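You operate a simulated robot arm through the tools that you are given. There is no shell and no other tool. Be economical: measure what you need, move in short steps, check, and stop when the job is done.

You run a simulated robot arm. Do the job below in one go: nothing can be reset, and whatever is moved stays where it is left.

Task
Switch the curler stand off and rest the curler on the heat mat.
Fine: first move the gold bangle off the mat to the jewellery tray; dial to 120; strip off; drop nothing.

It is judged by the outcome, as a careful person would: the job done as asked, and still so three seconds after it is handed in. It fails if anything else is knocked over, pushed out of place, dropped, spilled or broken.

Robot
A 6-joint arm with a two-finger parallel gripper, fixed in place. Base frame: the origin is at the foot of the arm, x ahead of it, y to its left, z up; the work surface is at about z = 740. Units: mm, rad, N and s.
With the tool pointing down near the work surface it reaches from about 200 to 640 mm from the base axis. Its first joint turns from -1.152 to 1.152 rad. Payload 2.7 kg.
The TCP is the grasp point between the finger pads, 23 mm short of the fingertips. In the tool frame z runs along the fingers and y along their closing line. The gripper opens to 94 mm. The fingers are 38 mm wide and 10 mm thick; the gripper's body (54 by 96 mm) begins 39 mm behind the TCP.
Orientation is told as [roll, pitch, yaw] about the base's x, y, z axes, in that order, counted from this pose: with the fingers straight down and closing along the base's y, the tool's x points along the base's -x, its y along +y and its z along -z.

Tools
- The arm moves only by the tool arm_command. Its argument "increments" is a list that holds one entry, the list of rows, each a list of 7 numbers: the turn, a rotation vector about the base's x, y, z in rad, then the shift along the base's x, y, z in mm, then the finger opening in mm, from 0 to 94. In form: [[[ax, ay, az, x, y, z, grip], ...]]. A call has 1 to 12 rows; each row shifts and turns the commanded pose from where the row before left it. Rows are played at 5 a second. More than 50 mm and 0.15 rad between two rows, or a gripper value outside its range, and nothing of the call is played. Where a pose cannot be reached the arm comes as near as it can. A force on the tool above 40 N (or 10 N above the force at the start of the call, whichever is more), or a blocked arm, ends the call early, and 0.2 s more pass. The fingers move at their own pace (about 45 mm/s each) and stop on an object; they squeeze with about 43 N. The grip force told is the motor's: it shows also when the fingers shut on nothing. Time passes only in rows, and 0.2 s behind the last, so rows that do not move let the fingers close. The reply holds the time, the measured pose of the TCP, the force on the tool along the base axes, the opening and the grip force, in the units named above and with some noise, with the torque about the TCP (base axes, N m) and any sound that the robot's microphone picked up, and new pictures: "pictures" is both (left out), scene, wrist or none.
- Cameras (640 x 400 px; columns grow to the right, rows downward): "scene" is fixed at [53.4, -419.3, 1401.9]; the picture's right is [0.92, -0.40, 0.00], its down [-0.23, -0.54, -0.81] and it looks along [0.32, 0.75, -0.58] (base axes); focal length 327 px, centre (320, 200). "wrist" rides on the gripper at [86, 16, -74] in the tool frame; the picture's right is [-0.18, 0.98, 0.00], its down [-0.58, -0.11, -0.81] and it looks along [-0.79, -0.15, 0.59] (tool axes); focal length 243 px, centre (320, 200). There is no depth. A picture from a camera that has moved, and an enlarged one, comes with that camera's place and axes in the base frame and with its lens.
- zoom(camera, box): a new picture of the part [left, top, right, bottom] of that camera's present view, enlarged. No time passes.
- close_job(): hands the job in; it is judged then, once.

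Work in short steps. Places have to be worked out from the pictures, the camera data and where the tool is seen: move nearer, look again, correct. Check each grasp and each placing, and mend what went wrong. You have 120 turns and 200 pictures in all, those below and enlarged ones among them. Open the gripper and draw the arm clear of the work before you hand the job in, unless the task says otherwise; then end with one line.

The tools are called after "Emit:" as name(argument=value, ...) on one line, values as JSON. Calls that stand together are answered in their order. arm_command: Moves the arm, as the interface text tells. Its arguments: {"type":"object","properties":{"increments":{"type":"array","items":{"type":"array","items":{"type":"array","items":{"type":"number"}}}},"pictures":{"type":"string","enum":["both","scene","wrist","none"]}},"required":["increments"]} The other tools are called the same way: zoom (camera, box) takes an enlarged picture of a part of a camera's view; close_job () hands the job in.

At the start:

```text
clock: 0.0
position: [324.7, 171.5, 1129.8]
tcp_rot: [0.001, -0.001, 0.0]
ft_force: [0.2, -0.4, -0.4]
wrist_torque: [-0.01, 0.02, -0.01]
width: 94.1
gripper_force: 0.0
```

scene: 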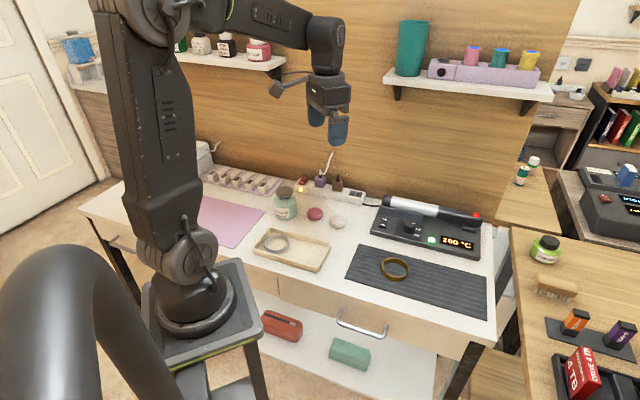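
wrist: 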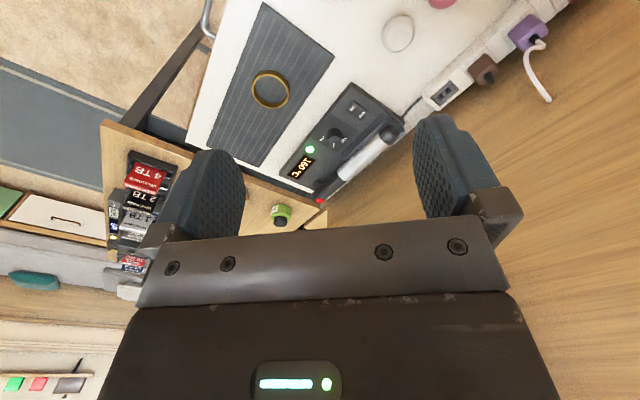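

I'll start by looking closely at the stand, strip and mat before moving anything.

Emit:
zoom(camera="scene", box=[340, 180, 500, 280])

Emit:
zoom(camera="scene", box=[240, 150, 400, 250])

Emit:
zoom(camera="wrist", box=[230, 60, 430, 220])

Emit:
zoom(camera="scene", box=[230, 200, 390, 300])

```text
4.00 times, centred on (420, 230) of scene
camera zoom: at [53.4, -419.3, 1401.9], right [0.92, -0.4, 0.0], down [-0.23, -0.54, -0.81], along [0.32, 0.75, -0.58], focal length 1307 px, centre (-80, 80)
```

zoom: 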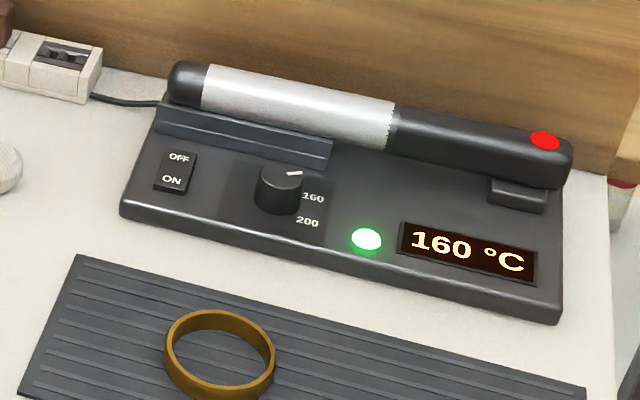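

```text
4.00 times, centred on (320, 200) of scene
camera zoom: at [53.4, -419.3, 1401.9], right [0.92, -0.4, 0.0], down [-0.23, -0.54, -0.81], along [0.32, 0.75, -0.58], focal length 1307 px, centre (320, 200)
```

zoom: 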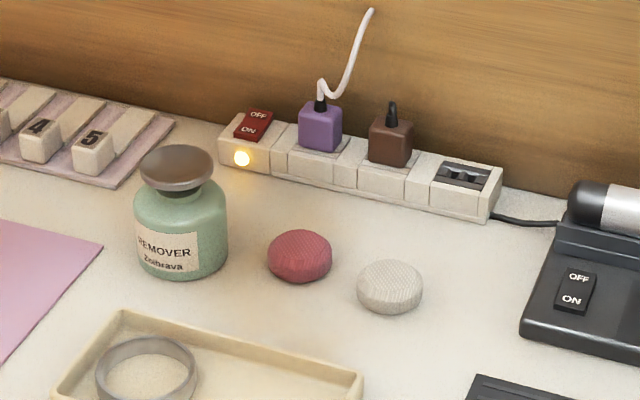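

```text
2.50 times, centred on (330, 140) of wrist
camera zoom: at [237.4, 185.9, 1204.2], right [0.18, 0.98, 0.0], down [0.58, -0.11, 0.81], along [0.79, -0.15, -0.59], focal length 606 px, centre (295, 350)
```

zoom: 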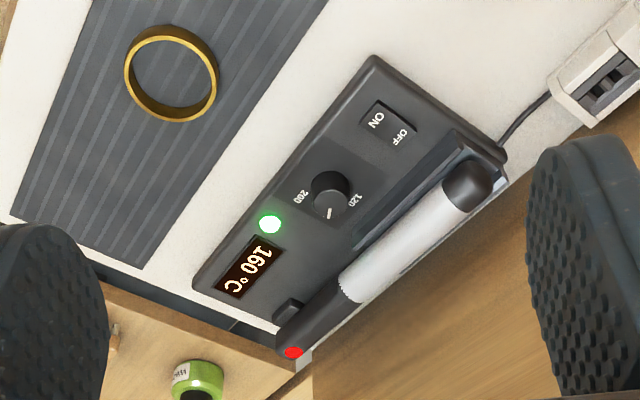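

```text
4.00 times, centred on (310, 250) of scene
camera zoom: at [53.4, -419.3, 1401.9], right [0.92, -0.4, 0.0], down [-0.23, -0.54, -0.81], along [0.32, 0.75, -0.58], focal length 1307 px, centre (360, 0)
```

zoom: 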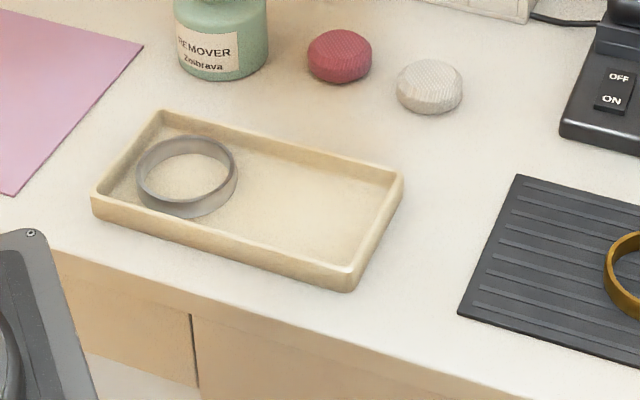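

The bangle is near (475, 52) on the mat, the tray is around (245, 227) with a silver bangle at its far end, and the whole desk is turned about 45°. I'll move above the near side of the bangle, turning 45°, and look again.

Emit:
arm_command(increments=[[[0, 0, 0.0655, 6, -8, -18, 94], [0, 0, 0.0655, 6, -8, -18, 94], [0, 0, 0.0655, 6, -8, -18, 94], [0, 0, 0.0655, 6, -8, -18, 94], [0, 0, 0.0655, 6, -8, -18, 94], [0, 0, 0.0655, 6, -8, -18, 94], [0, 0, 0.0655, 6, -8, -18, 94], [0, 0, 0.0655, 6, -8, -18, 94], [0, 0, 0.0655, 6, -8, -18, 94], [0, 0, 0.0655, 6, -8, -18, 94], [0, 0, 0.0655, 6, -8, -18, 94], [0, 0, 0.0655, 6, -8, -18, 94]]])

```text
clock: 2.6
position: [396.0, 75.5, 912.7]
tcp_rot: [0.001, 0.0, 0.786]
ft_force: [-0.3, -0.4, 0.5]
wrist_torque: [0.07, -0.01, -0.02]
width: 94.1
gripper_force: 0.0
camera wrist: at [323.7, 23.9, 988.0], right [-0.57, 0.82, 0.0], down [0.49, 0.34, 0.81], along [0.66, 0.46, -0.59], focal length 243 px, centre (320, 200)
```

scene: 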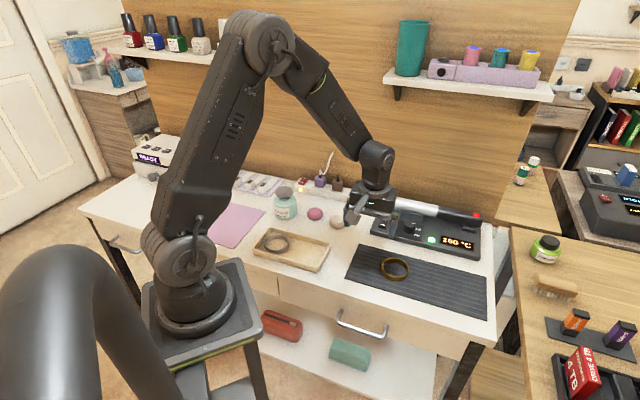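
wrist: 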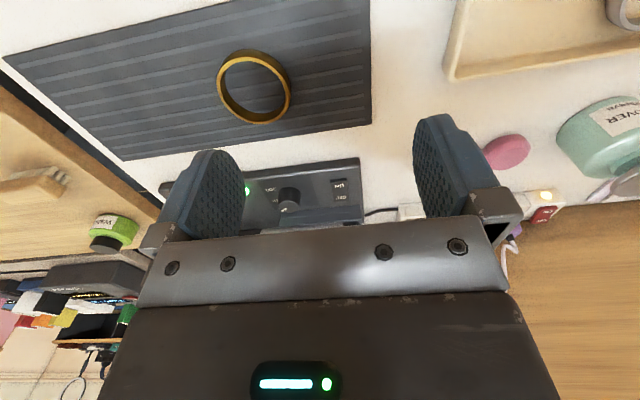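

The closer view puts the bangle at about (470, 44), 74 mm across, with the mat and stand axes at 45°. I'll hover over its near-left rim, with the fingers opened to 44, and check the alignment.

Emit:
arm_command(increments=[[[0, 0, 0, 17, -3, -20, 44], [0, 0, 0, 17, -3, -20, 44], [0, 0, 0, 17, -2.5, -20, 44], [0, 0, 0, 0, 0, -20, 44], [0, 0, 0, 0, 0, -10, 44]]])

```text
clock: 3.8
position: [445.5, 67.1, 823.5]
tcp_rot: [0.001, 0.0, 0.785]
ft_force: [0.6, -0.6, 0.8]
wrist_torque: [-0.02, 0.01, -0.02]
width: 44.1
gripper_force: 0.0
camera wrist: at [373.7, 16.2, 898.3], right [-0.57, 0.82, 0.0], down [0.49, 0.33, 0.81], along [0.67, 0.46, -0.59], focal length 243 px, centre (320, 200)
```

scene: 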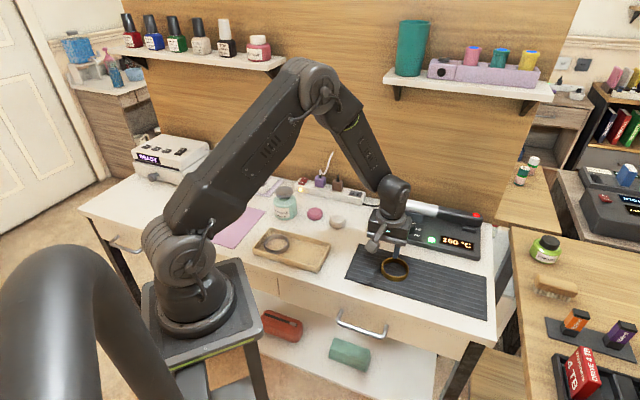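
wrist: 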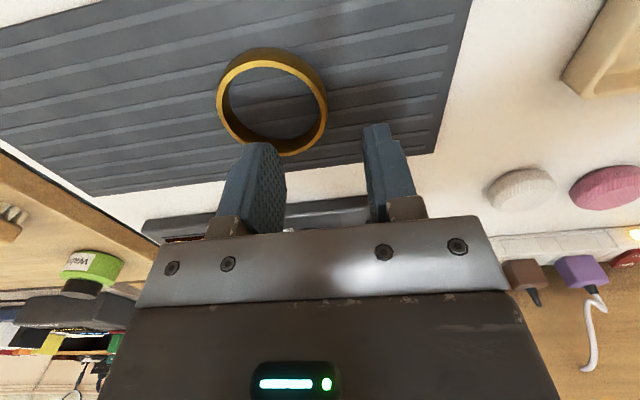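

The inner finger lines up inside the ring and the outer one outside it. I'll lower to just above the mat.

Emit:
arm_command(increments=[[[0, 0, 0, 0, 0, -15, 44], [0, 0, 0, 0, 0, -15, 44], [0, 0, 0, 0, 0, -12, 44], [0, 0, 0, 0, 0, -8, 44]]])

Emit:
zoom(camera="scene", box=[340, 220, 460, 295])

```text
clock: 4.8
position: [448.1, 67.2, 774.5]
tcp_rot: [0.001, 0.0, 0.786]
ft_force: [0.1, -0.4, 0.1]
wrist_torque: [0.02, -0.01, 0.0]
width: 43.7
gripper_force: 0.0
camera wrist: at [375.5, 16.1, 848.7], right [-0.57, 0.82, 0.0], down [0.49, 0.33, 0.81], along [0.67, 0.46, -0.59], focal length 243 px, centre (320, 200)
```

scene: 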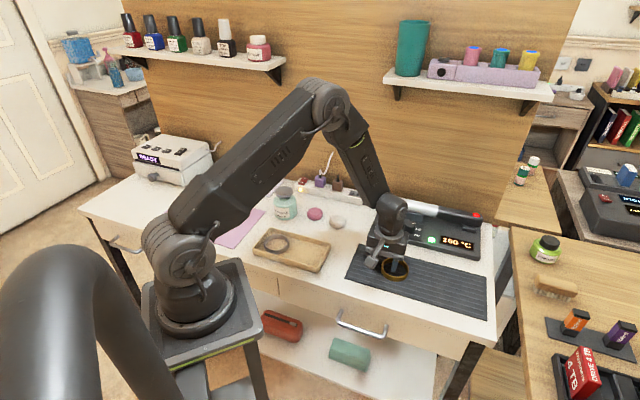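
wrist: 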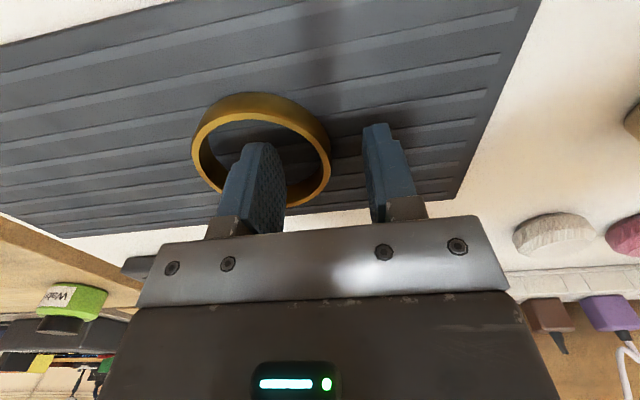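

```text
5.33 times, centred on (400, 258) of scene
camera zoom: at [53.4, -419.3, 1401.9], right [0.92, -0.4, 0.0], down [-0.23, -0.54, -0.81], along [0.32, 0.75, -0.58], focal length 1742 px, centre (-107, -107)
```

zoom: 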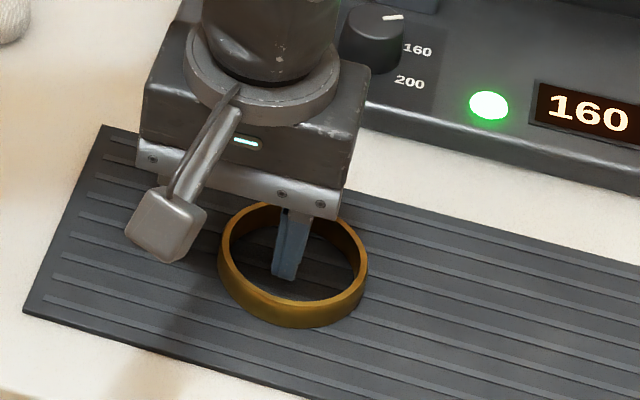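

The ring centre is about 5 mm toward the desk front relative to the fingers, so I'll shift that much and close on the rim.

Emit:
arm_command(increments=[[[0, 0, 0, -4, -4, -1, 44], [0, 0, 0, 0, 0, 0, 20], [0, 0, 0, 0, 0, 0, 0], [0, 0, 0, 0, 0, 0, 0], [0, 0, 0, 0, 0, 0, 0]]], pictures="wrist")

```text
clock: 6.0
position: [443.0, 63.5, 772.6]
tcp_rot: [-0.001, 0.002, 0.786]
ft_force: [0.0, -0.1, 2.1]
wrist_torque: [0.04, -0.04, 0.03]
width: 13.3
gripper_force: 42.5
camera wrist: at [370.9, 11.8, 848.0], right [-0.57, 0.82, 0.0], down [0.49, 0.33, 0.81], along [0.67, 0.46, -0.59], focal length 243 px, centre (320, 200)
```

wrist: 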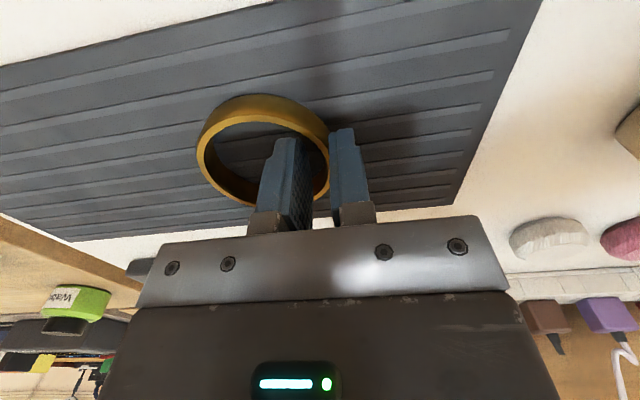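

The fingers have stopped on the rim at 13 mm. I'll lift and check that the ring comes along level.

Emit:
arm_command(increments=[[[0, 0, 0, 0, 0, 5, 0], [0, 0, 0, 0, 0, 10, 0], [0, 0, 0, 0, 0, 20, 0], [0, 0, 0, 0, 0, 20, 0], [0, 0, 0, 0, 0, 15, 0]]])

```text
clock: 7.2
position: [443.0, 63.4, 841.4]
tcp_rot: [0.001, -0.001, 0.785]
ft_force: [-0.6, 0.1, -0.6]
wrist_torque: [0.02, 0.06, 0.0]
width: 13.4
gripper_force: 43.2
camera wrist: at [371.1, 11.8, 917.0], right [-0.57, 0.82, 0.0], down [0.49, 0.33, 0.81], along [0.66, 0.46, -0.59], focal length 243 px, centre (320, 200)
```

scene: 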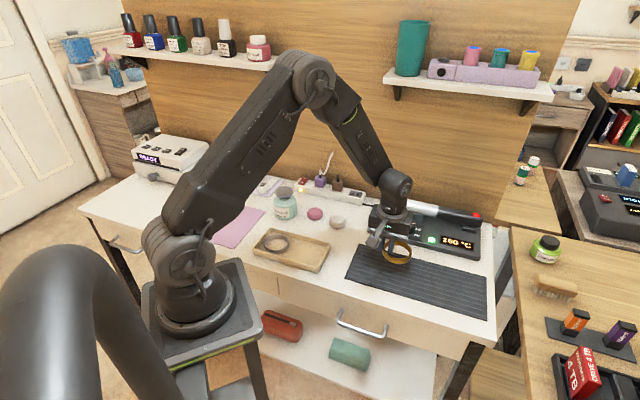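
wrist: 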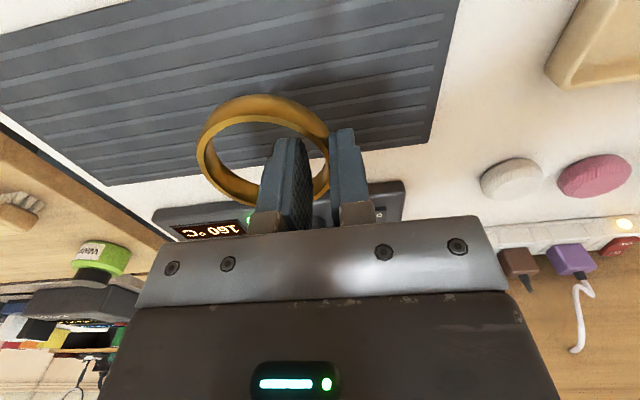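

The ring is held level. I'll carry it to a hover over the tray and measure there.

Emit:
arm_command(increments=[[[0, 0, 0, -20, 17, 1, 0], [0, 0, 0, -21, 17, 1, 0], [0, 0, 0, -21, 17, 1, 0], [0, 0, 0, -21, 17, 1, 0], [0, 0, 0, -21, 17, 1, 0], [0, 0, 0, -21, 17, 1, 0], [0, 0, 0, -21, 17, 0, 0], [0, 0, 0, -21, 17, 0, 0], [0, 0, 0, -21, 18, 0, 0], [0, 0, 0, -20, 18, 0, 0]]])

Emit:
zoom(camera="scene", box=[230, 200, 390, 300])

```text
clock: 9.4
position: [235.1, 234.7, 848.9]
tcp_rot: [0.0, -0.001, 0.786]
ft_force: [1.1, -0.9, -0.2]
wrist_torque: [0.02, 0.02, 0.0]
width: 12.9
gripper_force: 42.1
camera wrist: at [162.6, 183.8, 923.8], right [-0.56, 0.83, 0.0], down [0.49, 0.33, 0.81], along [0.67, 0.46, -0.59], focal length 243 px, centre (320, 200)
```

scene: 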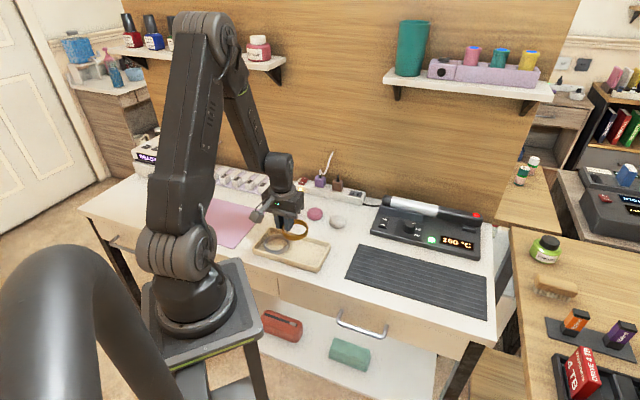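
wrist: 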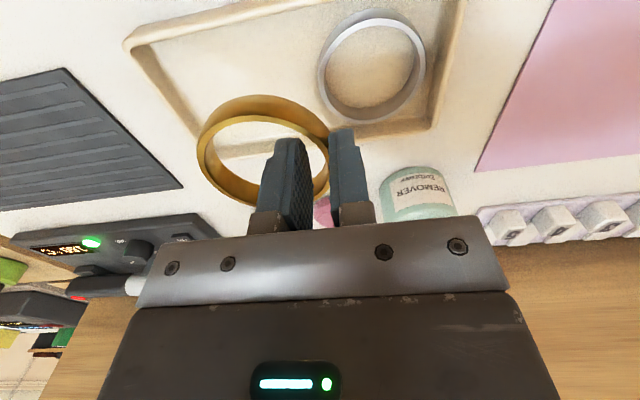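

```text
4.00 times, centred on (310, 250) of scene
camera zoom: at [53.4, -419.3, 1401.9], right [0.92, -0.4, 0.0], down [-0.23, -0.54, -0.81], along [0.32, 0.75, -0.58], focal length 1307 px, centre (360, 0)
```

zoom: 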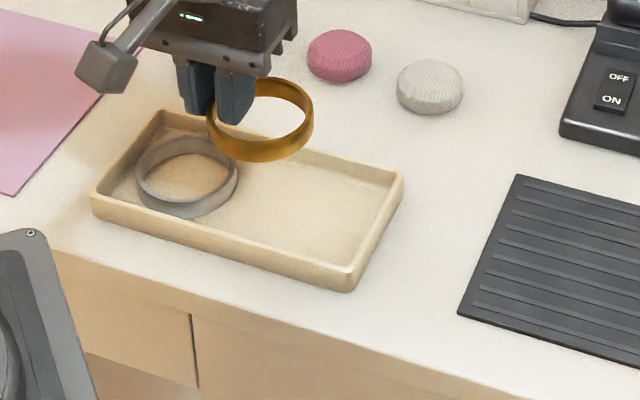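

The tray interior runs from -80 to 107 along the desk axis, and the silver bangle takes up to about 3. I'll centre the gold one at about 64, in the right half, and come lower to check.

Emit:
arm_command(increments=[[[0, 0, 0, 10, -6, 0, 0], [0, 0, 0, 10, -6, 0, 0], [0, 0, 0, 9, -6, -10, 0], [0, 0, 0, 0, 0, -15, 0], [0, 0, 0, 0, 0, -15, 0], [0, 0, 0, 0, 0, 0, 0]]])

Emit:
zoom(camera="scene", box=[230, 200, 390, 300])

```text
clock: 10.8
position: [263.1, 215.8, 808.8]
tcp_rot: [0.0, 0.0, 0.786]
ft_force: [1.4, 0.5, -0.7]
wrist_torque: [0.0, 0.02, -0.01]
width: 12.7
gripper_force: 42.6
camera wrist: at [191.3, 165.4, 883.2], right [-0.57, 0.82, 0.0], down [0.49, 0.33, 0.81], along [0.67, 0.46, -0.59], focal length 243 px, centre (320, 200)
```

scene: 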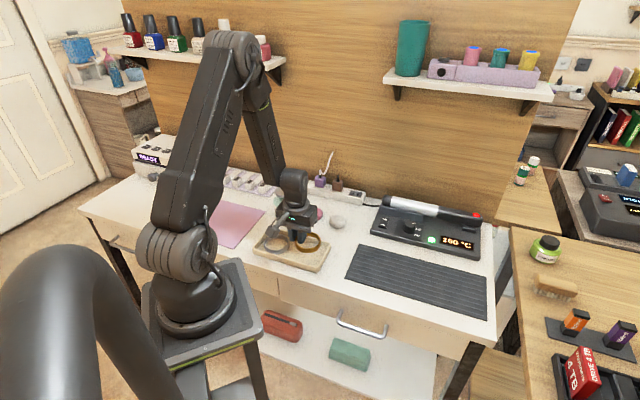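
wrist: 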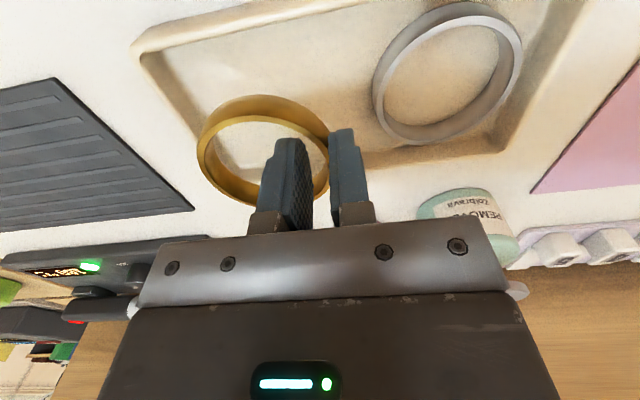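

```text
4.00 times, centred on (310, 250) of scene
camera zoom: at [53.4, -419.3, 1401.9], right [0.92, -0.4, 0.0], down [-0.23, -0.54, -0.81], along [0.32, 0.75, -0.58], focal length 1307 px, centre (360, 0)
```

zoom: 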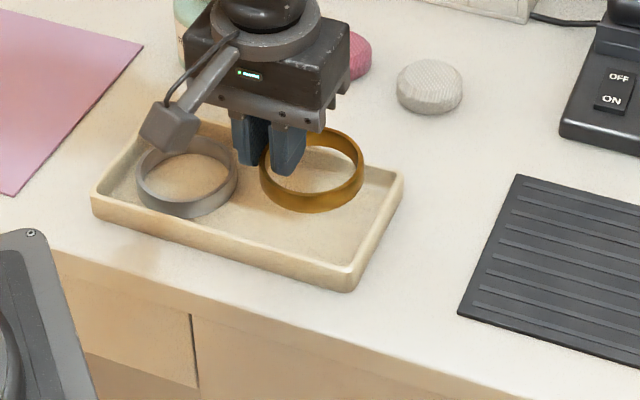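

After lowering, the ring should clear the tray walls and the outer finger should clear the silver bangle by a few mm. I'll nudge 2 mm right and descend gently until contact.

Emit:
arm_command(increments=[[[0, 0, 0, 1.5, -1.5, -10, 0], [0, 0, 0, 0, 0, -10, 0], [0, 0, 0, 0, 0, -6, 0], [0, 0, 0, 0, 0, -4, 0], [0, 0, 0, 0, 0, -2, 0]]])

Emit:
zoom(camera="scene", box=[230, 200, 390, 300])

```text
clock: 12.0
position: [265.5, 216.5, 776.2]
tcp_rot: [0.001, -0.001, 0.784]
ft_force: [0.3, 0.0, -0.6]
wrist_torque: [0.02, -0.01, -0.01]
width: 13.0
gripper_force: 43.4
camera wrist: at [193.0, 164.3, 851.3], right [-0.57, 0.82, 0.0], down [0.49, 0.33, 0.81], along [0.67, 0.46, -0.59], focal length 243 px, centre (320, 200)
```

scene: 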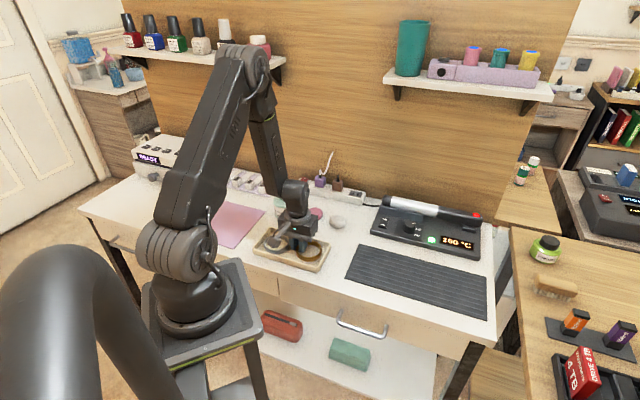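
wrist: 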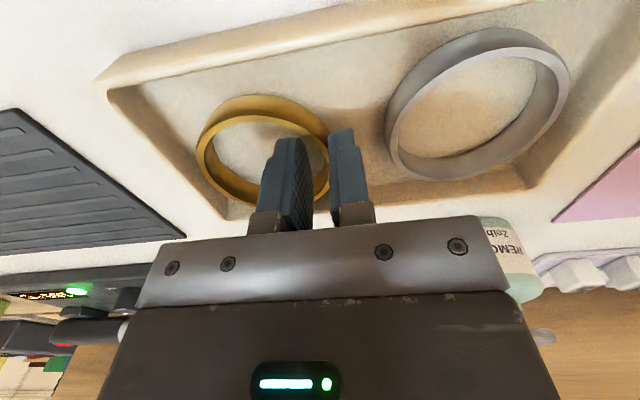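

```text
4.00 times, centred on (310, 250) of scene
camera zoom: at [53.4, -419.3, 1401.9], right [0.92, -0.4, 0.0], down [-0.23, -0.54, -0.81], along [0.32, 0.75, -0.58], focal length 1307 px, centre (360, 0)
```

zoom: 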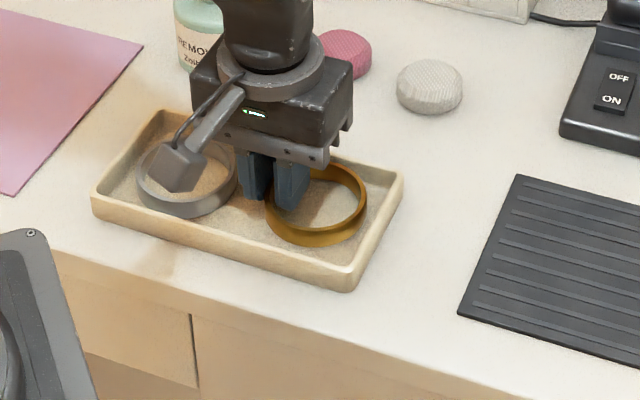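

The ring sits well inside the tray with clearance all round. I'll creep down to contact.

Emit:
arm_command(increments=[[[0, 0, 0, 0, 0, -1.5, 0], [0, 0, 0, 0, 0, -1.5, 0], [0, 0, 0, 0, 0, 0, 0]]], pictures="none")

```text
clock: 12.8
position: [265.2, 215.3, 774.6]
tcp_rot: [-0.001, 0.002, 0.785]
ft_force: [-0.8, -0.9, 4.5]
wrist_torque: [0.01, -0.11, 0.01]
width: 12.9
gripper_force: 42.9
```

Contact is felt (4.5 N up), so the ring is on the tray floor. I'll open a little and look.

Emit:
arm_command(increments=[[[0, 0, 0, 0, 0, 0, 20], [0, 0, 0, 0, 0, 0, 22], [0, 0, 0, 0, 0, 0, 22]]], pictures="wrist")

```text
clock: 13.6
position: [265.8, 215.3, 773.4]
tcp_rot: [0.002, 0.0, 0.785]
ft_force: [-0.4, 0.4, -0.2]
wrist_torque: [0.01, 0.01, 0.0]
width: 22.1
gripper_force: 0.1
camera wrist: at [193.1, 164.2, 848.6], right [-0.57, 0.82, 0.0], down [0.49, 0.33, 0.81], along [0.67, 0.46, -0.59], focal length 243 px, centre (320, 200)
```

wrist: 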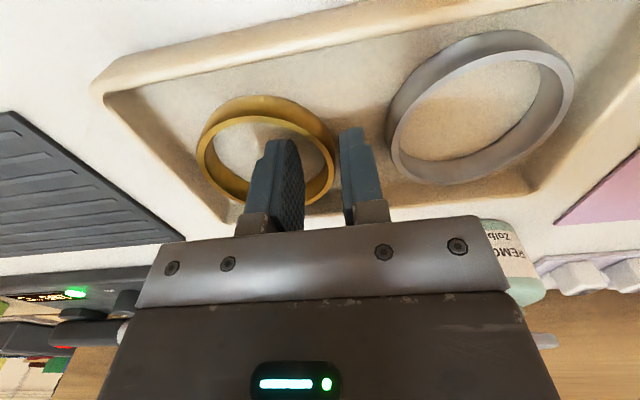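

Released cleanly with both fingers free. I'll rise straight up and confirm the ring stays.

Emit:
arm_command(increments=[[[0, 0, 0, 0, 0, 8, 22], [0, 0, 0, 0, 0, 15, 22], [0, 0, 0, 0, 0, 30, 22], [0, 0, 0, 0, 0, 35, 22], [0, 0, 0, 0, 0, 40, 22]]], pictures="wrist")

```text
clock: 14.8
position: [265.5, 213.6, 900.1]
tcp_rot: [0.0, 0.0, 0.786]
ft_force: [0.0, 0.9, 0.5]
wrist_torque: [0.01, 0.0, 0.03]
width: 22.1
gripper_force: 0.1
camera wrist: at [193.1, 163.5, 975.9], right [-0.57, 0.82, 0.0], down [0.49, 0.33, 0.81], along [0.66, 0.46, -0.59], focal length 243 px, centre (320, 200)
```

wrist: 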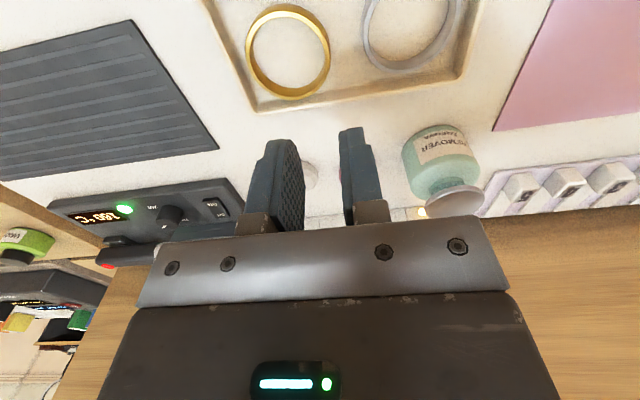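

The gold bangle rests in the tray beside the silver one. Next is a close look at the stand: I'll move to above the mat in front of the knob.

Emit:
arm_command(increments=[[[0, 0, 0, 25, -12, 0, 22], [0, 0, 0, 25, -12, 0, 22], [0, 0, 0, 25, -12, 0, 22], [0, 0, 0, 25, -12, 0, 22], [0, 0, 0, 25, -12, 0, 22], [0, 0, 0, 25, -12, 0, 22], [0, 0, 0, 25, -12, 0, 22], [0, 0, 0, 25, -12, 0, 22], [0, 0, 0, 25, -10, 0, 22], [0, 0, 0, 25, -8, 0, 22]]], pictures="wrist")

Emit:
zoom(camera="wrist", box=[160, 40, 480, 240])

```text
clock: 17.0
position: [515.5, 100.9, 901.4]
tcp_rot: [-0.001, 0.001, 0.786]
ft_force: [0.3, -0.4, 0.6]
wrist_torque: [0.0, -0.02, 0.04]
width: 22.1
gripper_force: 0.1
camera wrist: at [443.4, 49.7, 977.2], right [-0.57, 0.82, 0.0], down [0.49, 0.33, 0.81], along [0.66, 0.46, -0.59], focal length 243 px, centre (320, 200)
```

wrist: 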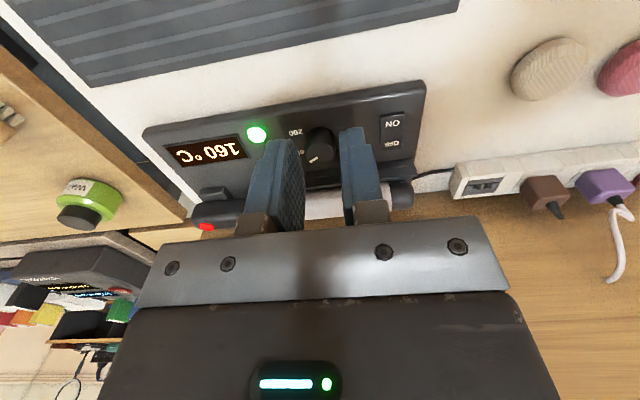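

```text
2.00 times, centred on (320, 140) of wrist
camera zoom: at [443.4, 49.7, 977.2], right [-0.57, 0.82, 0.0], down [0.49, 0.33, 0.81], along [0.66, 0.46, -0.59], focal length 485 px, centre (320, 320)
```

zoom: 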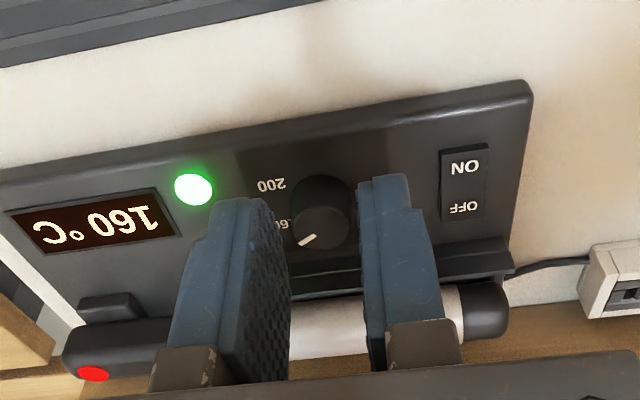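

From here the knob top is near (590, 155). 200, 160 and 120 appear to run counter-clockwise about 45° apart, with 120 toward the back. I'll turn to yaw 0, open to 60 and hover above the knob.

Emit:
arm_command(increments=[[[0, 0, -0.131, 9, 7, 0, 60], [0, 0, -0.131, 9, 7, 0, 60], [0, 0, -0.131, 9, 7, 0, 60], [0, 0, -0.131, 9, 7, -10, 60], [0, 0, -0.131, 9, 6, -10, 60], [0, 0, -0.131, 9, 6, -10, 60]]], pictures="wrist")

Emit:
zoom(camera="wrist", box=[200, 40, 440, 190])

```text
clock: 18.4
position: [569.8, 140.2, 871.2]
tcp_rot: [0.0, 0.001, -0.004]
ft_force: [0.3, -0.7, 0.1]
wrist_torque: [-0.02, 0.01, -0.01]
width: 59.9
gripper_force: 0.0
camera wrist: at [482.9, 155.9, 946.3], right [0.19, 0.98, 0.0], down [0.58, -0.11, 0.81], along [0.79, -0.15, -0.59], focal length 243 px, centre (320, 200)
```

wrist: 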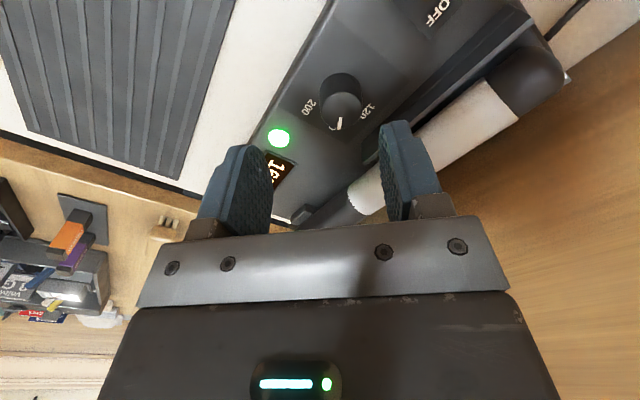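

```text
2.67 times, centred on (320, 115) of wrist
camera zoom: at [482.9, 155.9, 946.3], right [0.19, 0.98, 0.0], down [0.58, -0.11, 0.81], along [0.79, -0.15, -0.59], focal length 647 px, centre (320, 427)
```

zoom: 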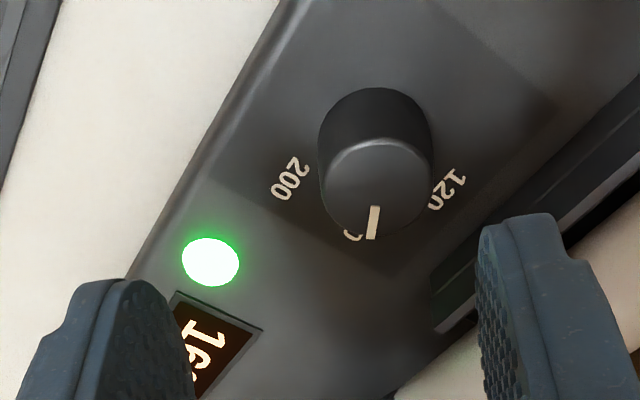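

The knob is centred at about (591, 151.5), 31 mm across, with its pointer at 160 and 120 some 55° counter-clockwise. I'll centre over it and descend with the fingers astride.

Emit:
arm_command(increments=[[[0, 0, 0, 11, 6, 0, 60], [0, 0, 0, 10, 5.5, -10, 60], [0, 0, 0, 0, 0, -20, 60], [0, 0, 0, 0, 0, -15, 60], [0, 0, 0, 0, 0, -15, 60], [0, 0, 0, 0, 0, -10, 60], [0, 0, 0, 0, 0, -8, 60]]])

Emit:
zoom(camera="scene", box=[340, 180, 500, 280])

```text
clock: 20.0
position: [591.2, 151.6, 793.4]
tcp_rot: [0.0, -0.001, 0.0]
ft_force: [-0.1, -0.6, -0.1]
wrist_torque: [0.04, -0.02, 0.0]
width: 60.0
gripper_force: 0.1
camera wrist: at [504.7, 167.7, 867.8], right [0.18, 0.98, 0.0], down [0.58, -0.11, 0.81], along [0.79, -0.15, -0.59], focal length 243 px, centre (320, 200)
```

scene: 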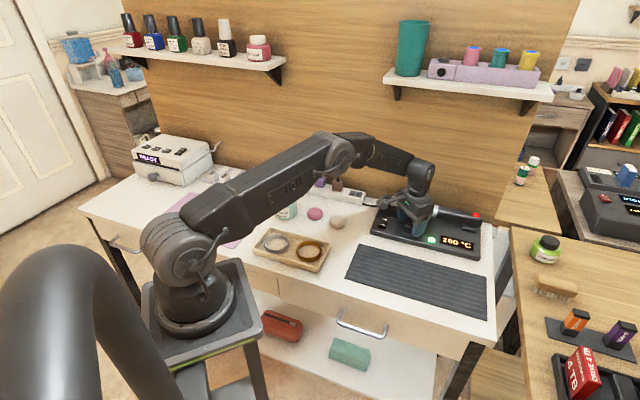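
wrist: 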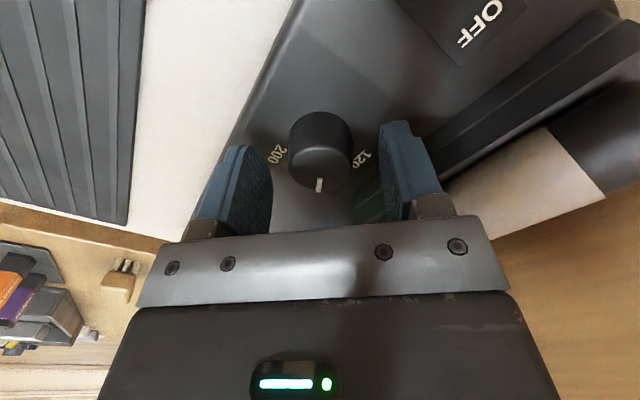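

```text
4.00 times, centred on (420, 230) of scene
camera zoom: at [53.4, -419.3, 1401.9], right [0.92, -0.4, 0.0], down [-0.23, -0.54, -0.81], along [0.32, 0.75, -0.58], focal length 1307 px, centre (-80, 80)
```

zoom: 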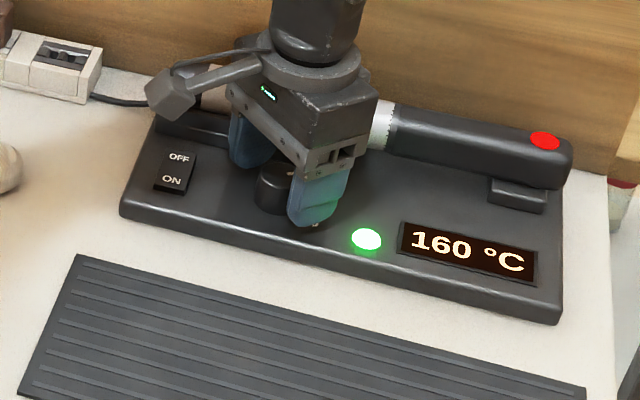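

The fingers straddle the knob well. I'll lower 3 mm more and close.

Emit:
arm_command(increments=[[[0, 0, 0, 0, 0, -3, 60], [0, 0, 0, 0, 0, 0, 40], [0, 0, 0, 0, 0, 0, 25], [0, 0, 0, 0, 0, 0, 25], [0, 0, 0, 0, 0, 0, 25]]], pictures="wrist")

```text
clock: 21.2
position: [591.2, 151.7, 790.1]
tcp_rot: [-0.001, -0.001, 0.001]
ft_force: [0.9, 2.3, -0.7]
wrist_torque: [0.08, -0.11, -0.01]
width: 32.6
gripper_force: 44.9
camera wrist: at [504.8, 167.9, 864.9], right [0.18, 0.98, 0.0], down [0.58, -0.11, 0.81], along [0.79, -0.15, -0.59], focal length 243 px, centre (320, 200)
```

wrist: 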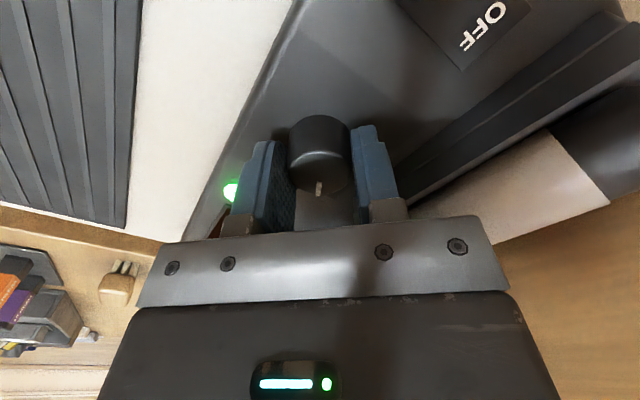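

The knob is gripped at 32.6 mm. I'll turn 0.5 rad counter-clockwise and read the display.

Emit:
arm_command(increments=[[[0, 0, 0.1, 0, 0, 0, 25], [0, 0, 0.1, 0, 0, 0, 25], [0, 0, 0.1, 0, 0, 0, 25], [0, 0, 0.1, 0, 0, 0, 25], [0, 0, 0.1, 0, 0, 0, 25], [0, 0, 0, 0, 0, 0, 25]]], pictures="none")

Emit:
zoom(camera="scene", box=[340, 180, 500, 280])

```text
clock: 22.6
position: [591.5, 153.7, 790.4]
tcp_rot: [0.0, 0.001, 0.502]
ft_force: [3.2, -1.1, -3.3]
wrist_torque: [0.26, -0.57, 0.01]
width: 32.5
gripper_force: 45.5
```

```text
4.00 times, centred on (420, 230) of scene
camera zoom: at [53.5, -419.3, 1401.9], right [0.92, -0.4, 0.0], down [-0.23, -0.54, -0.81], along [0.32, 0.75, -0.58], focal length 1307 px, centre (-80, 80)
```

zoom: 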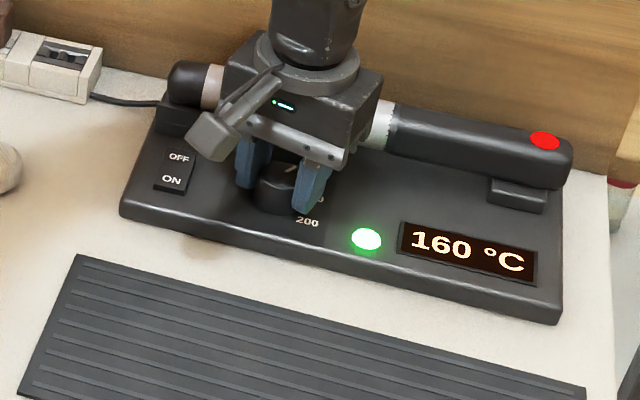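

No sound yet and the display still reads 160, though the pointer has moved with the fingers. I'll turn a further 0.3 rad.

Emit:
arm_command(increments=[[[0, 0, 0.1, 0, 0, 0, 25], [0, 0, 0.1, 0, 0, 0, 25], [0, 0, 0.1, 0, 0, 0, 25], [0, 0, 0, 0, 0, 0, 25]]], pictures="wrist")

Emit:
zoom(camera="scene", box=[340, 180, 500, 280])

```text
clock: 23.6
position: [591.5, 153.5, 790.7]
tcp_rot: [-0.001, 0.0, 0.802]
ft_force: [11.6, 0.0, -1.8]
wrist_torque: [-0.6, 0.26, 0.01]
width: 32.4
gripper_force: 45.3
camera wrist: at [519.2, 101.0, 864.9], right [-0.58, 0.82, 0.0], down [0.48, 0.34, 0.81], along [0.66, 0.47, -0.59], focal length 243 px, centre (320, 200)
```

wrist: 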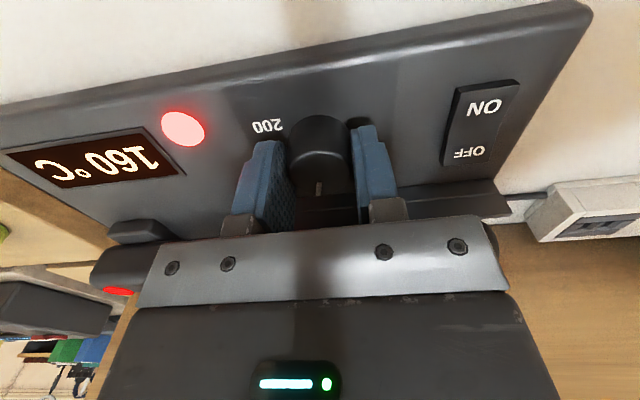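

```text
4.00 times, centred on (420, 230) of scene
camera zoom: at [53.7, -419.3, 1401.9], right [0.92, -0.4, 0.0], down [-0.23, -0.54, -0.81], along [0.32, 0.75, -0.58], focal length 1307 px, centre (-80, 80)
```

zoom: 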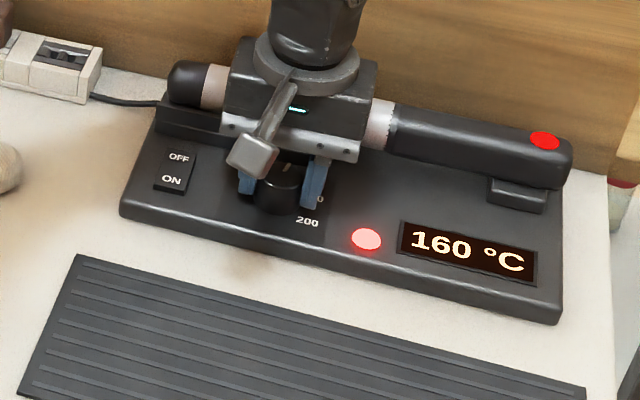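

The LED turned red, so the setting has changed, while the display may be lagging. I'll wait a moment, then read again.

Emit:
arm_command(increments=[[[0, 0, 0, 0, 0, 0, 25], [0, 0, 0, 0, 0, 0, 25], [0, 0, 0, 0, 0, 0, 25], [0, 0, 0, 0, 0, 0, 25], [0, 0, 0, 0, 0, 0, 25], [0, 0, 0, 0, 0, 0, 25]]], pictures="none")

Emit:
zoom(camera="scene", box=[380, 190, 480, 260])

```text
clock: 25.0
position: [591.4, 152.7, 789.8]
tcp_rot: [-0.002, -0.001, 0.798]
ft_force: [12.6, -2.6, -2.3]
wrist_torque: [0.14, -0.52, 0.0]
width: 32.5
gripper_force: 45.3
```

```text
5.71 times, centred on (430, 225) of scene
camera zoom: at [53.7, -419.4, 1401.9], right [0.92, -0.4, 0.0], down [-0.23, -0.54, -0.81], along [0.32, 0.75, -0.58], focal length 1867 px, centre (-309, 57)
```

zoom: 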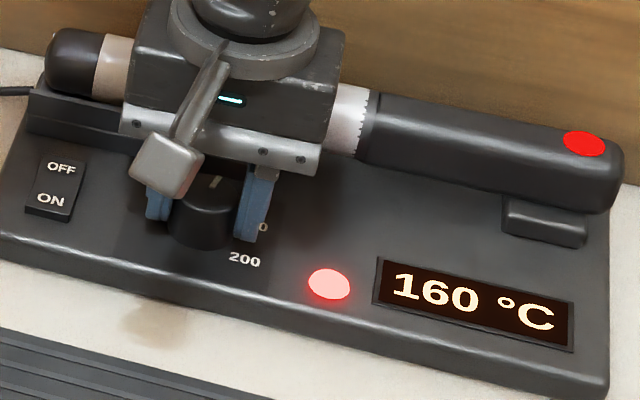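

The display holds at 160, so it may show the actual temperature. The 120 mark is still a bit further round by my estimate, so I'll add 0.15 rad, easing 1 mm to relieve the side force, then release and look.

Emit:
arm_command(increments=[[[0, 0, 0.05, 1, 0, 0, 25], [0, 0, 0.1, 0, 0, 0, 25], [0, 0, 0, 0, 0, 0, 25]]], pictures="none")

Emit:
zoom(camera="scene", box=[380, 190, 480, 260])

Emit:
zoom(camera="wrist", box=[220, 80, 420, 205])

```text
clock: 25.8
position: [590.9, 153.7, 790.2]
tcp_rot: [0.001, 0.001, 0.953]
ft_force: [7.7, 0.4, -0.4]
wrist_torque: [-0.04, -0.04, 0.03]
width: 32.5
gripper_force: 45.3
```

```text
5.71 times, centred on (430, 225) of scene
camera zoom: at [53.6, -419.3, 1401.9], right [0.92, -0.4, 0.0], down [-0.23, -0.54, -0.81], along [0.32, 0.75, -0.58], focal length 1867 px, centre (-309, 57)
```

zoom: 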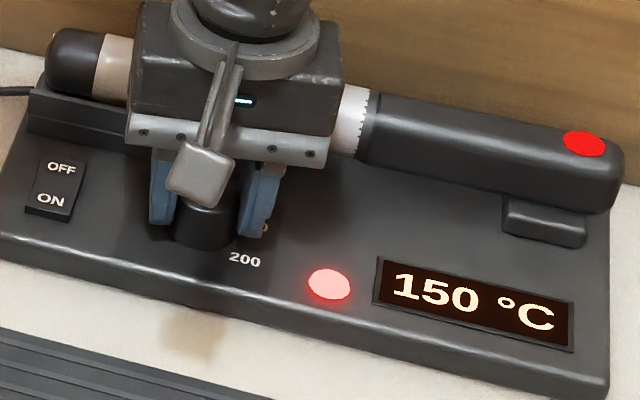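

```text
3.20 times, centred on (320, 142) of wrist
camera zoom: at [527.8, 90.8, 865.1], right [-0.69, 0.72, 0.0], down [0.43, 0.41, 0.81], along [0.58, 0.56, -0.59], focal length 776 px, centre (320, 384)
```

zoom: 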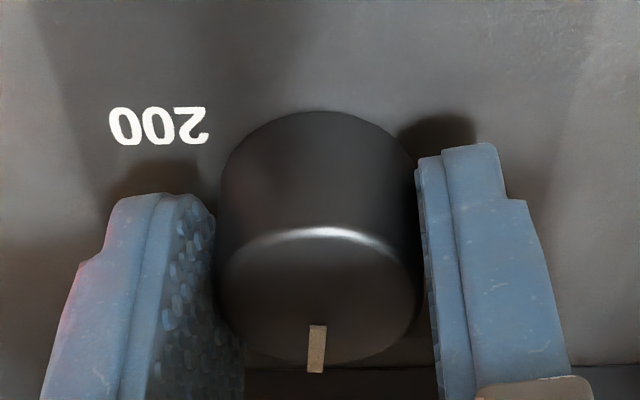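

The display is falling (150), so it tracks the actual temperature. I'll wait and see where it settles.

Emit:
arm_command(increments=[[[0, 0, 0, 0, 0, 0, 25], [0, 0, 0, 0, 0, 0, 25], [0, 0, 0, 0, 0, 0, 25], [0, 0, 0, 0, 0, 0, 25], [0, 0, 0, 0, 0, 0, 25], [0, 0, 0, 0, 0, 0, 25], [0, 0, 0, 0, 0, 0, 25], [0, 0, 0, 0, 0, 0, 25], [0, 0, 0, 0, 0, 0, 25], [0, 0, 0, 0, 0, 0, 25], [0, 0, 0, 0, 0, 0, 25], [0, 0, 0, 0, 0, 0, 25]]], pictures="none")

Emit:
zoom(camera="scene", box=[380, 190, 480, 260])

```text
clock: 28.4
position: [591.4, 152.8, 790.7]
tcp_rot: [-0.001, -0.001, 0.948]
ft_force: [0.9, 6.3, -0.9]
wrist_torque: [0.19, -0.02, 0.02]
width: 32.4
gripper_force: 45.5
```

```text
5.71 times, centred on (430, 225) of scene
camera zoom: at [53.5, -419.2, 1402.0], right [0.92, -0.4, 0.0], down [-0.23, -0.54, -0.81], along [0.32, 0.75, -0.58], focal length 1867 px, centre (-309, 57)
```

zoom: 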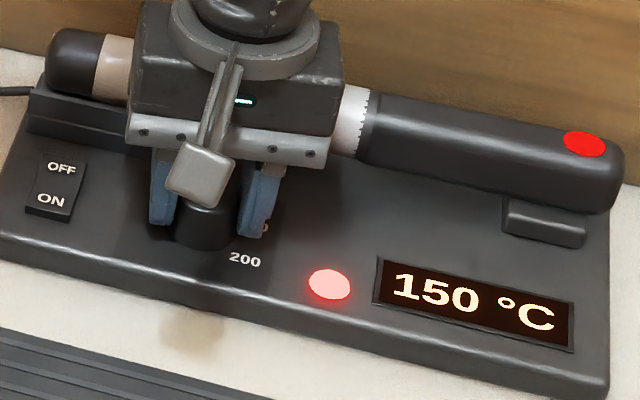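

It holds at 150. I'll release and rise so the pointer can be seen against the marks.

Emit:
arm_command(increments=[[[0, 0, 0, 0, 0, 0, 60], [0, 0, 0, 0, 0, 0, 60], [0, 0, -0.12, -3, -2, 20, 60], [0, 0, -0.14, -3, -2, 20, 60], [0, 0, -0.14, -3, -2, 20, 60], [0, 0, -0.14, -4, -2, 15, 60], [0, 0, -0.14, -4, -2, 5, 60], [0, 0, -0.14, -4, -2, 0, 60], [0, 0, -0.13, 0, 0, 0, 60]]], pictures="none")

Emit:
zoom(camera="wrist", box=[200, 40, 440, 190])

Emit:
zoom(camera="scene", box=[380, 190, 480, 260])

```text
clock: 30.4
position: [570.3, 140.4, 871.4]
tcp_rot: [0.0, -0.001, -0.003]
ft_force: [-0.5, -0.8, 0.0]
wrist_torque: [-0.04, 0.0, 0.01]
width: 59.9
gripper_force: 0.1
```

```text
2.67 times, centred on (320, 115) of wrist
camera zoom: at [484.4, 155.8, 945.6], right [0.19, 0.98, 0.0], down [0.58, -0.11, 0.81], along [0.79, -0.15, -0.59], focal length 647 px, centre (320, 427)
```

zoom: 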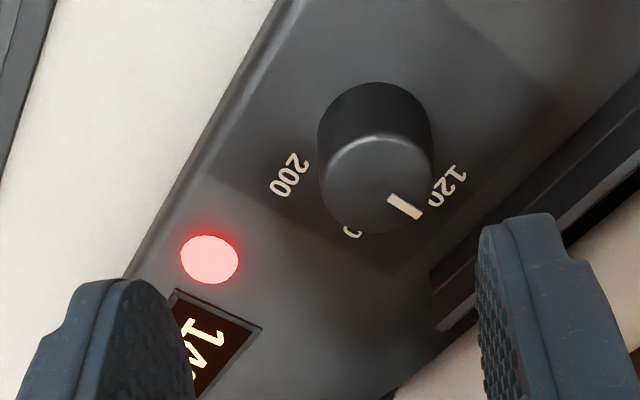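

```text
5.71 times, centred on (430, 225) of scene
camera zoom: at [53.4, -419.3, 1401.9], right [0.92, -0.4, 0.0], down [-0.23, -0.54, -0.81], along [0.32, 0.75, -0.58], focal length 1867 px, centre (-309, 57)
```

zoom: 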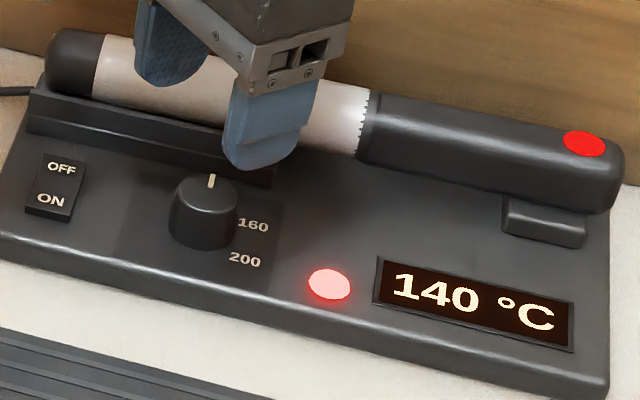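

The pointer now aims at the 120 mark (47°, matching the label), and the display keeps cooling, now at 140. While it settles I'll move above the stand's rocker with the fingers closed and turned to yaw -45°.

Emit:
arm_command(increments=[[[0, 0, -0.1, -3, 10, 2, 30], [0, 0, -0.1, -3, 10, 2, 0], [0, 0, -0.1, -3, 10, 0, 0], [0, 0, -0.1, -3, 10, 0, 0], [0, 0, -0.1, -3, 10, 0, 0], [0, 0, -0.1, -3, 10, 0, 0], [0, 0, -0.1, -4, 9, 0, 0], [0, 0, -0.085, -4, 9, 0, 0], [0, 0, 0, 0, 0, 0, 0], [0, 0, 0, 0, 0, 0, 0], [0, 0, 0, 0, 0, 0, 0], [0, 0, 0, 0, 0, 0, 0]]])

Emit:
zoom(camera="scene", box=[380, 190, 480, 260])

Emit:
zoom(camera="wrist", box=[200, 40, 440, 190])

```text
clock: 33.0
position: [545.3, 218.9, 875.7]
tcp_rot: [0.001, -0.001, -0.784]
ft_force: [-0.1, 0.5, -0.3]
wrist_torque: [-0.02, 0.02, 0.0]
width: 0.0
gripper_force: 42.2
camera wrist: at [495.5, 289.6, 949.5], right [0.83, 0.56, 0.0], down [0.33, -0.49, 0.81], along [0.46, -0.67, -0.59], focal length 243 px, centre (320, 200)
```

scene: 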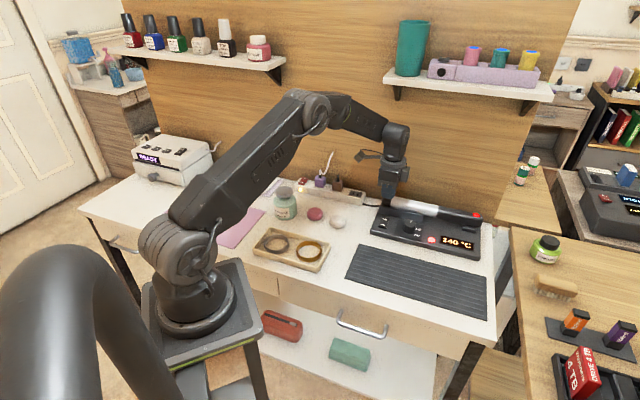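
wrist: 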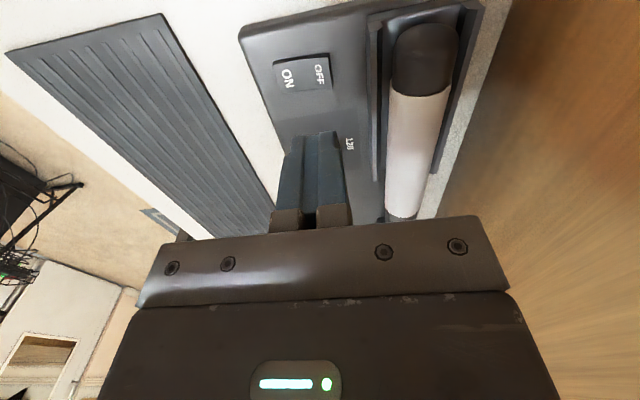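

```text
5.71 times, centred on (430, 225) of scene
camera zoom: at [53.4, -419.3, 1401.9], right [0.92, -0.4, 0.0], down [-0.23, -0.54, -0.81], along [0.32, 0.75, -0.58], focal length 1867 px, centre (-309, 57)
```

zoom: 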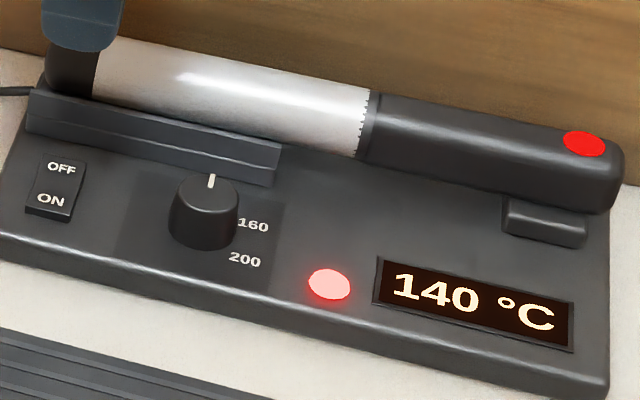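

```text
2.67 times, centred on (320, 115) of wrist
camera zoom: at [495.5, 289.6, 949.5], right [0.83, 0.56, 0.0], down [0.33, -0.49, 0.81], along [0.46, -0.67, -0.59], focal length 647 px, centre (320, 427)
```

zoom: 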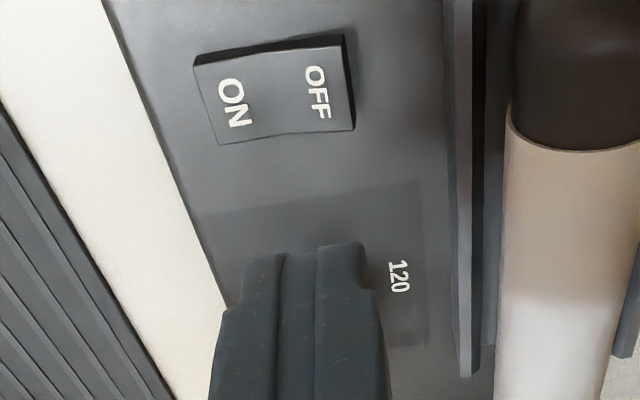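

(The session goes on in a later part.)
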